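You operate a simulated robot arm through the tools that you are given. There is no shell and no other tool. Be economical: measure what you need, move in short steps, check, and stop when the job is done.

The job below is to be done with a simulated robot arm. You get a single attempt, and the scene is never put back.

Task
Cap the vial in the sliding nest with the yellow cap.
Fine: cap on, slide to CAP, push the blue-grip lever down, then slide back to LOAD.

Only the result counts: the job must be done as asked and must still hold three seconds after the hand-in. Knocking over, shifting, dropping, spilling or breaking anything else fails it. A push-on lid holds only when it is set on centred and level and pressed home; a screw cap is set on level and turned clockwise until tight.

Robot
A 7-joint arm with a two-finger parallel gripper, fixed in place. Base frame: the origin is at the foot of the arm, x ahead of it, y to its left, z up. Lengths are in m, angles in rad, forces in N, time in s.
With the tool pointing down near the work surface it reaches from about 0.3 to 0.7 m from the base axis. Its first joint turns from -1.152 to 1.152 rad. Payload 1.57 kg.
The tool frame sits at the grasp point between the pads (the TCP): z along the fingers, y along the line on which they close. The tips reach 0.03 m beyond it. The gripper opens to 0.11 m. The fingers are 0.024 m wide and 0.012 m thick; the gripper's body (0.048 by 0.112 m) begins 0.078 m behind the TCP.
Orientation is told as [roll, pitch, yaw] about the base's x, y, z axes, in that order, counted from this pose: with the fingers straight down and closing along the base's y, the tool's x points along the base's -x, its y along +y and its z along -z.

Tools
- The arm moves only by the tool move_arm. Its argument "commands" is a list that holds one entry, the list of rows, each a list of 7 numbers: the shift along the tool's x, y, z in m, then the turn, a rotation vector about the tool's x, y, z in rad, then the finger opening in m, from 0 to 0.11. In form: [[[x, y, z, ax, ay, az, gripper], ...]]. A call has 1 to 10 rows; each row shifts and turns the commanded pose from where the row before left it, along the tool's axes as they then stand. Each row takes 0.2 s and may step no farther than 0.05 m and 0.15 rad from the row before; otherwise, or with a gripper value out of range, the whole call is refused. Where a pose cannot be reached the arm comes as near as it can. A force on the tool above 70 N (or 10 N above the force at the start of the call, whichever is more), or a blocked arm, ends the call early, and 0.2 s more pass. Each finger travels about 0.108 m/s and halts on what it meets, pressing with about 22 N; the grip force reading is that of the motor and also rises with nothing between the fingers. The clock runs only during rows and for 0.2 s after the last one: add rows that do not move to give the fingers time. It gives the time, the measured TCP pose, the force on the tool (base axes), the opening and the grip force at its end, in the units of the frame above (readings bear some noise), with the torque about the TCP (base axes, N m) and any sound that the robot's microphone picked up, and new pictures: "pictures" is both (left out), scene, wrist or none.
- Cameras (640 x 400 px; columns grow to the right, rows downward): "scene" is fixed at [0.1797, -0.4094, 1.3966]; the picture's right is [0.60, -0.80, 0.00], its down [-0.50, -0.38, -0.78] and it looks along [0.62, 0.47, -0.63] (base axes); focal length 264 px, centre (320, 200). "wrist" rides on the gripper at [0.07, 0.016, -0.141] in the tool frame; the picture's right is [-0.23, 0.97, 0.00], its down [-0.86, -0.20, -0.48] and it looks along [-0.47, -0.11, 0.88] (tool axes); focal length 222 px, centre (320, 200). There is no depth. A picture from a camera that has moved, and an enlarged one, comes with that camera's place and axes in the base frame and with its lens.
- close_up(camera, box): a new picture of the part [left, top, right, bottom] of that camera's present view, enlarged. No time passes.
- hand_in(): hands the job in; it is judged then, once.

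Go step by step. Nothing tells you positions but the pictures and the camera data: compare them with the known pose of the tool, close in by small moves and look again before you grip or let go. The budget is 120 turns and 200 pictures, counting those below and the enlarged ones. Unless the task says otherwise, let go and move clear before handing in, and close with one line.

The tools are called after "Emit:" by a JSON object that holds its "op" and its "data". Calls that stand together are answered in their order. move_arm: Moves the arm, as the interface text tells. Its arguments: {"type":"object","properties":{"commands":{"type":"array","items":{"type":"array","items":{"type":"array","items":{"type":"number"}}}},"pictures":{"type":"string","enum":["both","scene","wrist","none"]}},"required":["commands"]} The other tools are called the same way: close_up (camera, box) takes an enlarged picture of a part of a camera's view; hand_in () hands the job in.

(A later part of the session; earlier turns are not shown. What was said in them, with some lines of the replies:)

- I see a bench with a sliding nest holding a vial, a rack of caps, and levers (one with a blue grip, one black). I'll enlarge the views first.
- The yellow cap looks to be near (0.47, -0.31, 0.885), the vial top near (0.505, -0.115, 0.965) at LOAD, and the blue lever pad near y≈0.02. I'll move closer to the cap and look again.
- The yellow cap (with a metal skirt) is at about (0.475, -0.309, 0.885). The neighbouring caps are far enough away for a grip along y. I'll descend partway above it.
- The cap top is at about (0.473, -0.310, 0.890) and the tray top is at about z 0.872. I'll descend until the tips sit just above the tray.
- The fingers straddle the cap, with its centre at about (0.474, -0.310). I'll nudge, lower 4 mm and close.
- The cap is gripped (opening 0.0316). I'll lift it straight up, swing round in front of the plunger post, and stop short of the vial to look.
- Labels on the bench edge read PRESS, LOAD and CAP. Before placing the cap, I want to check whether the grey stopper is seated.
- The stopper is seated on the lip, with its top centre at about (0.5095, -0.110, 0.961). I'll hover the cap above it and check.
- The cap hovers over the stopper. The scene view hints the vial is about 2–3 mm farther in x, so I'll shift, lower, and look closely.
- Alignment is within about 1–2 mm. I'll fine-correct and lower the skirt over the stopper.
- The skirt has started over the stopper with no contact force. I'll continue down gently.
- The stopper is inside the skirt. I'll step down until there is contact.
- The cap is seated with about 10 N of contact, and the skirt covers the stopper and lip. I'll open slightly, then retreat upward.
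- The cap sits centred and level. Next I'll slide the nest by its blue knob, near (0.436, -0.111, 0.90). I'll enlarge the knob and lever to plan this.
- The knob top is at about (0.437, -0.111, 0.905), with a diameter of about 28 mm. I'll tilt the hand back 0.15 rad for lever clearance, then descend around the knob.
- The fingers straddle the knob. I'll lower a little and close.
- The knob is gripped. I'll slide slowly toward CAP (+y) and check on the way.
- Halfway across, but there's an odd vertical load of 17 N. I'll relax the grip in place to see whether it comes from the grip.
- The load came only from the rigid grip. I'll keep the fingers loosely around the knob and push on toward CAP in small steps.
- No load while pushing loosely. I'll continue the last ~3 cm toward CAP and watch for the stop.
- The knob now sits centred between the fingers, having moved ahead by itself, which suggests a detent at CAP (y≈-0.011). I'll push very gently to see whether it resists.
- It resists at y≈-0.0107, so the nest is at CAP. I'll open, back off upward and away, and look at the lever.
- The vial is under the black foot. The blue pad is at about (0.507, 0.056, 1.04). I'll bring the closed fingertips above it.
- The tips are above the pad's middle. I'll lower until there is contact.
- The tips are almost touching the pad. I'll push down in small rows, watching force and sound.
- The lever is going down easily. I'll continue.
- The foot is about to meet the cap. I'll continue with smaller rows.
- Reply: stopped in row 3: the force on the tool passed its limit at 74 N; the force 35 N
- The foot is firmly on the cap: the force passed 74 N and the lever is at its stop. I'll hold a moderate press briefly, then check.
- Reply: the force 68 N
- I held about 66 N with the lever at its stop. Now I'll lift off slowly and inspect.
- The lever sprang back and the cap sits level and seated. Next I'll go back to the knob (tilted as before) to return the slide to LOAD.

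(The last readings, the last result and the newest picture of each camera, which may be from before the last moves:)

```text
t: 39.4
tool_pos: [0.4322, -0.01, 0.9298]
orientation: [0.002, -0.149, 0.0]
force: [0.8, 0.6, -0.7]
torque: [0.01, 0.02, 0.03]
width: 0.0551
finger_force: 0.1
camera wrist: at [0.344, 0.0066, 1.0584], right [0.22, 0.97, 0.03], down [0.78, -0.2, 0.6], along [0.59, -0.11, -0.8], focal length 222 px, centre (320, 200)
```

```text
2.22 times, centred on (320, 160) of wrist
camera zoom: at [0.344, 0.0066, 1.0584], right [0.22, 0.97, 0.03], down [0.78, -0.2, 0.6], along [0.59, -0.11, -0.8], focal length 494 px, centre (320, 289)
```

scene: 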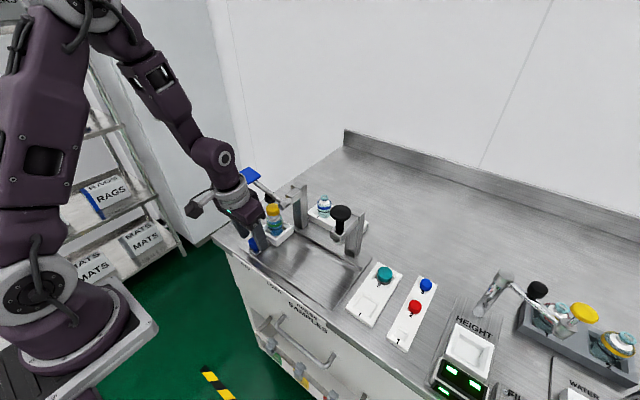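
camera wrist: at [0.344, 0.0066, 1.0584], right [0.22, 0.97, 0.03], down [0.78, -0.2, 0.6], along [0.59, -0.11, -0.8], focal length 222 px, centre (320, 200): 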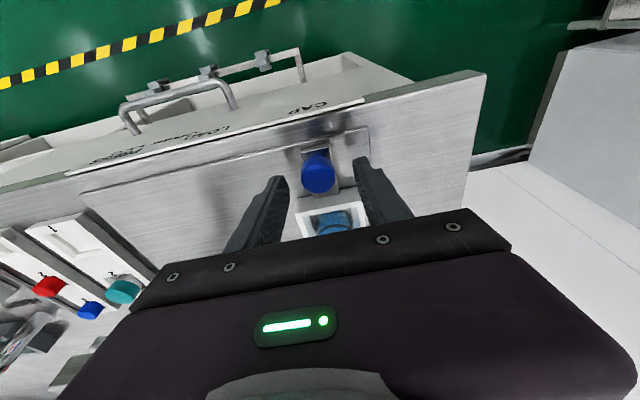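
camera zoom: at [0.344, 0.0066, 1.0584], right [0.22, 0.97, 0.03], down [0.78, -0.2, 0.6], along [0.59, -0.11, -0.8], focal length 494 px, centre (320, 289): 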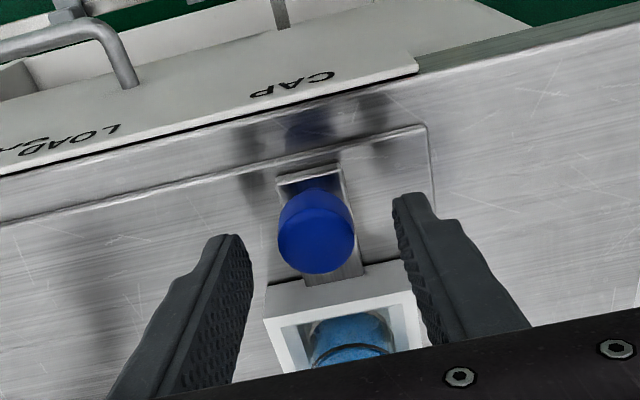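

The knob is between the fingers. I'll lower, narrow to a loose fit, and start pushing toward LOAD (-y).

Emit:
{"op": "move_arm", "data": {"commands": [[[-0.002, -0.001, 0.018, 0, 0, 0, 0.055], [0, 0, 0, 0, 0, 0, 0.042], [0, 0, 0, 0, 0, 0, 0.034], [0, -0.003, 0, 0, 0, 0, 0.034], [0, -0.004, 0, 0, 0, 0, 0.034], [0, -0.005, 0, 0, 0, 0, 0.034], [0, -0.005, 0, 0, 0, 0, 0.034], [0, -0.005, 0, 0, 0, 0, 0.034], [0, 0, 0, 0, 0, 0, 0.034]]]}}

Emit:
{"op": "close_up", "data": {"camera": "wrist", "box": [240, 70, 400, 250]}}

Emit:
{"op": "close_up", "data": {"camera": "scene", "box": [225, 160, 325, 270]}}

```text
t: 41.4
tool_pos: [0.4376, -0.0346, 0.91]
orientation: [0.002, -0.148, -0.002]
force: [0.8, 0.8, 0.1]
torque: [-0.01, -0.01, -0.02]
width: 0.0347
finger_force: 0.6
camera wrist: at [0.3488, -0.0176, 1.04], right [0.22, 0.97, 0.03], down [0.78, -0.2, 0.6], along [0.59, -0.11, -0.8], focal length 222 px, centre (320, 200)
```

scene: 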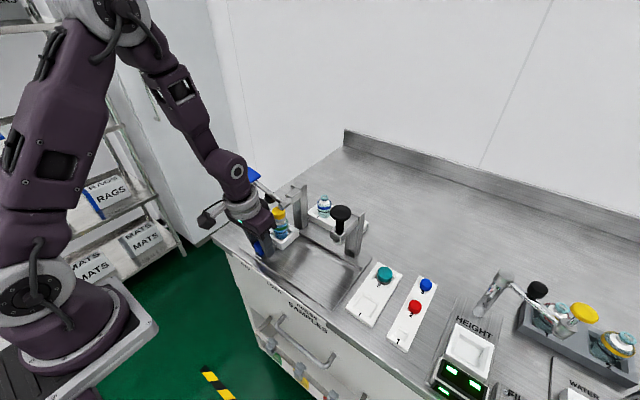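
wrist: 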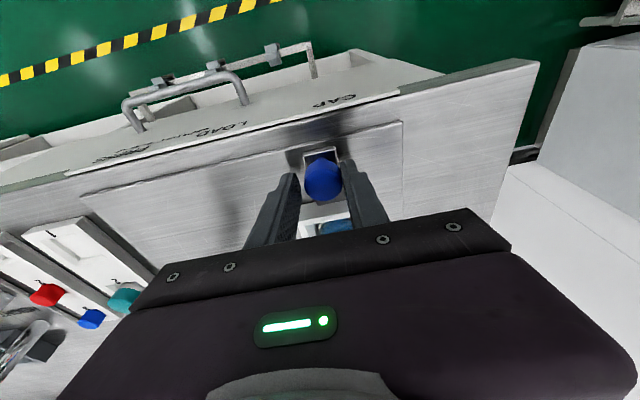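

```text
2.22 times, centred on (320, 160) of wrist
camera zoom: at [0.3488, -0.0176, 1.04], right [0.22, 0.97, 0.03], down [0.78, -0.2, 0.6], along [0.59, -0.11, -0.8], focal length 494 px, centre (320, 289)
```

zoom: 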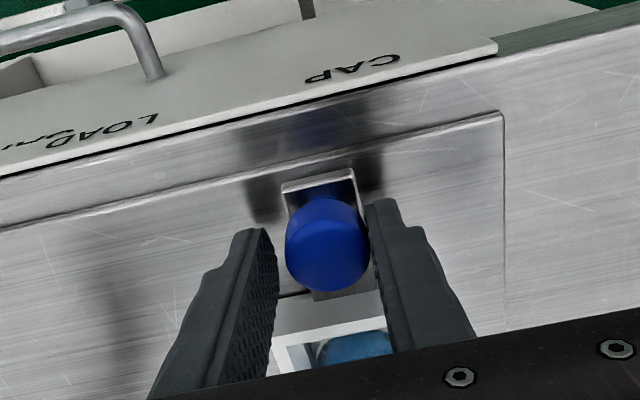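

```text
3.64 times, centred on (275, 215) of scene
camera zoom: at [0.1797, -0.4094, 1.3966], right [0.6, -0.8, 0.0], down [-0.5, -0.38, -0.78], along [0.62, 0.47, -0.63], focal length 959 px, centre (484, 146)
```

zoom: 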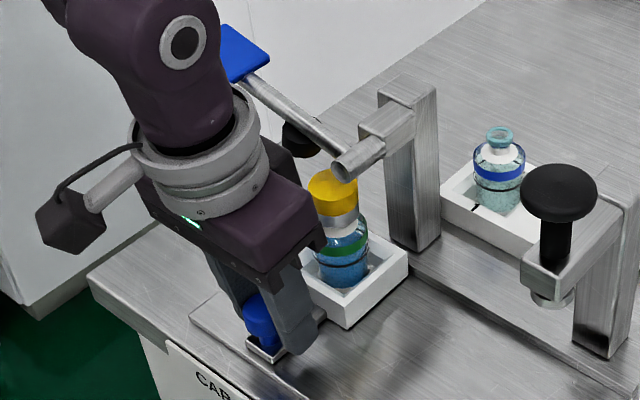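

The slide moves freely. I'll continue toward LOAD, knob target y≈-0.1106.

Emit:
{"op": "move_arm", "data": {"commands": [[[0, -0.005, 0, 0, 0, 0, 0.034], [0, -0.008, 0, 0, 0, 0, 0.034], [0, -0.009, 0, 0, 0, 0, 0.034], [0, -0.009, 0, 0, 0, 0, 0.034], [0, -0.009, 0, 0, 0, 0, 0.034], [0, -0.009, 0, 0, 0, 0, 0.034], [0, -0.009, 0, 0, 0, 0, 0.034], [0, -0.006, 0, 0, 0, 0, 0.034], [0, -0.004, 0, 0, 0, 0, 0.034], [0, 0, 0, 0, 0, 0, 0.034]]], "pictures": "none"}}

Emit:
{"op": "close_up", "data": {"camera": "wrist", "box": [240, 70, 400, 250]}}

```text
t: 43.6
tool_pos: [0.4388, -0.1039, 0.9095]
orientation: [0.001, -0.147, -0.001]
force: [-0.2, 0.1, -0.4]
torque: [-0.05, -0.01, -0.03]
width: 0.0348
finger_force: 1.2
```

```text
2.22 times, centred on (320, 160) of wrist
camera zoom: at [0.3491, -0.0863, 1.0393], right [0.22, 0.97, 0.03], down [0.78, -0.2, 0.6], along [0.59, -0.11, -0.8], focal length 494 px, centre (320, 289)
```

zoom: 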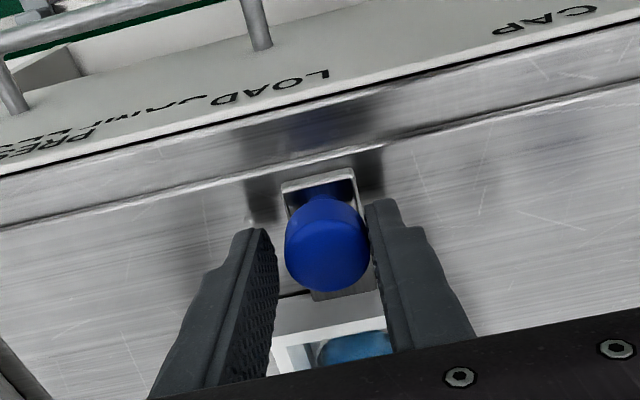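

About 10 mm remain. I'll step slowly and look for the detent snap.

Emit:
{"op": "move_arm", "data": {"commands": [[[0, -0.002, 0, 0, 0, 0, 0.034], [0, -0.002, 0, 0, 0, 0, 0.034], [0, -0.002, 0, 0, 0, 0, 0.034], [0, -0.001, 0, 0, 0, 0, 0.034], [0, 0, 0, 0, 0, 0, 0.034]]], "pictures": "none"}}

Emit:
{"op": "close_up", "data": {"camera": "wrist", "box": [240, 70, 400, 250]}}

```text
t: 44.8
tool_pos: [0.4373, -0.1093, 0.9095]
orientation: [0.003, -0.149, 0.0]
force: [-0.2, -0.4, -0.6]
torque: [-0.03, 0.0, -0.04]
width: 0.034
finger_force: 0.1
```

```text
2.22 times, centred on (320, 160) of wrist
camera zoom: at [0.3488, -0.0935, 1.0398], right [0.22, 0.97, 0.03], down [0.78, -0.2, 0.6], along [0.59, -0.11, -0.8], focal length 494 px, centre (320, 289)
```

zoom: 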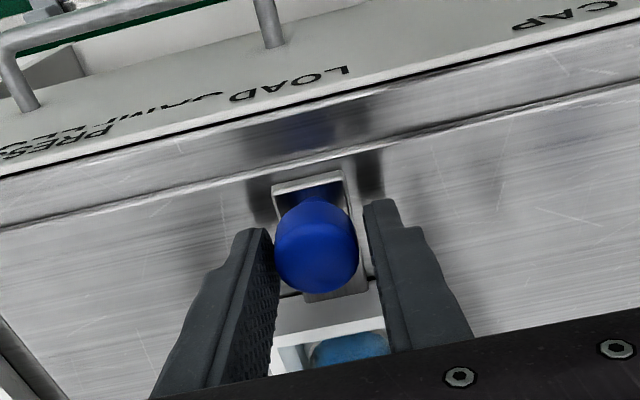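

The knob snapped ahead to y≈-0.1105, which is the LOAD detent. I'll open, lift clear and inspect.

Emit:
{"op": "move_arm", "data": {"commands": [[[0, -0.001, 0, 0, 0, 0, 0.04], [0, 0, 0, 0, 0, 0, 0.055], [0, 0, 0, 0, 0, 0, 0.055], [0, 0, -0.03, 0, 0, 0, 0.055], [0, 0, -0.04, 0, 0, 0, 0.055], [0.02, 0, -0.045, 0, 0, 0, 0.055], [0.02, 0, -0.045, 0, 0, 0, 0.055], [0, 0, -0.045, 0, 0, 0, 0.055], [0, 0, 0, 0, 0.148, 0, 0.055], [0, 0, 0, 0, 0, 0, 0.055]]]}}

Emit:
{"op": "close_up", "data": {"camera": "scene", "box": [220, 150, 380, 280]}}

Emit:
{"op": "close_up", "data": {"camera": "scene", "box": [288, 206, 318, 246]}}

```text
t: 47.0
tool_pos: [0.3684, -0.1113, 1.1083]
orientation: [0.0, 0.0, 0.0]
force: [-0.8, 0.5, 0.0]
torque: [0.0, 0.02, -0.04]
width: 0.0548
finger_force: 0.0
camera wrist: at [0.2989, -0.0949, 1.2497], right [0.23, 0.97, 0.0], down [0.86, -0.2, 0.48], along [0.47, -0.11, -0.88], focal length 222 px, centre (320, 200)
```

scene: 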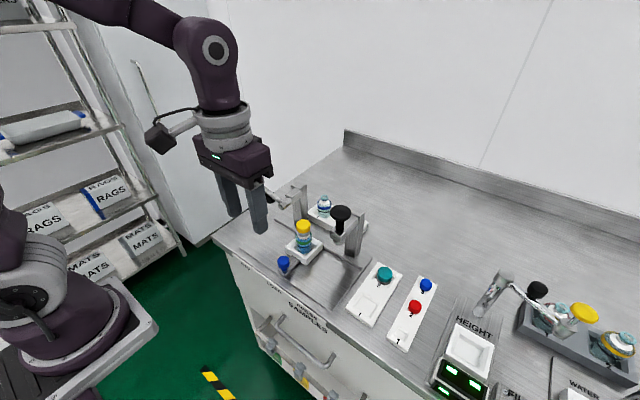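
wrist: 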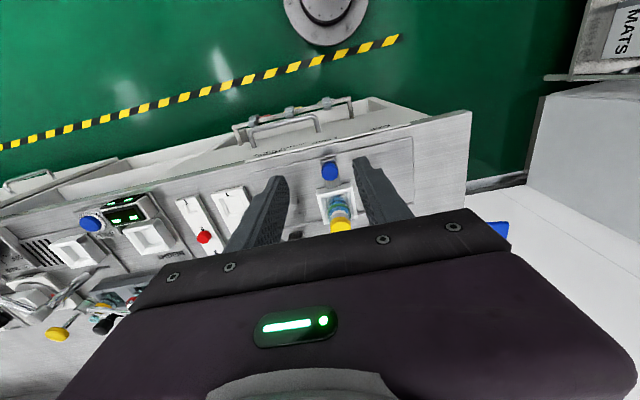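

```text
3.08 times, centred on (300, 215) of scene
camera zoom: at [0.1797, -0.4094, 1.3966], right [0.6, -0.8, 0.0], down [-0.5, -0.38, -0.78], along [0.62, 0.47, -0.63], focal length 811 px, centre (382, 154)
```

zoom: 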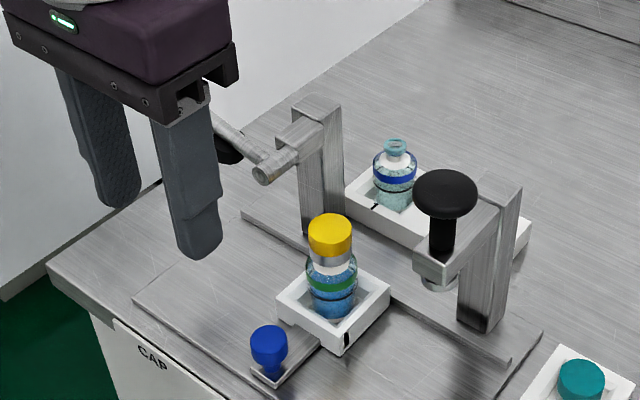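

```text
10.00 times, centred on (303, 226) of scene
camera zoom: at [0.1797, -0.4094, 1.3966], right [0.6, -0.8, 0.0], down [-0.5, -0.38, -0.78], along [0.62, 0.47, -0.63], focal length 2636 px, centre (490, -60)
```

zoom: 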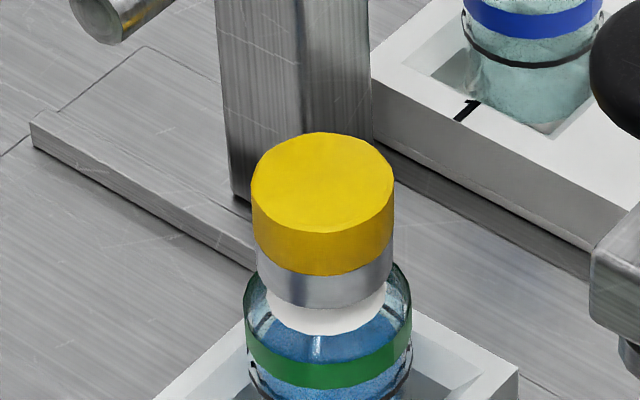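

The cap sits about 3–4 mm lower than before the press, level, with the nest exactly back at its LOAD position and everything else undisturbed. The arm is clear, so I'll hand in.

Emit:
{"op": "hand_in", "data": {}}

```text
The job is handed in.
```

The yellow cap is on the vial and pressed down with the blue-grip lever, the nest is back at LOAD, and the job is handed in.
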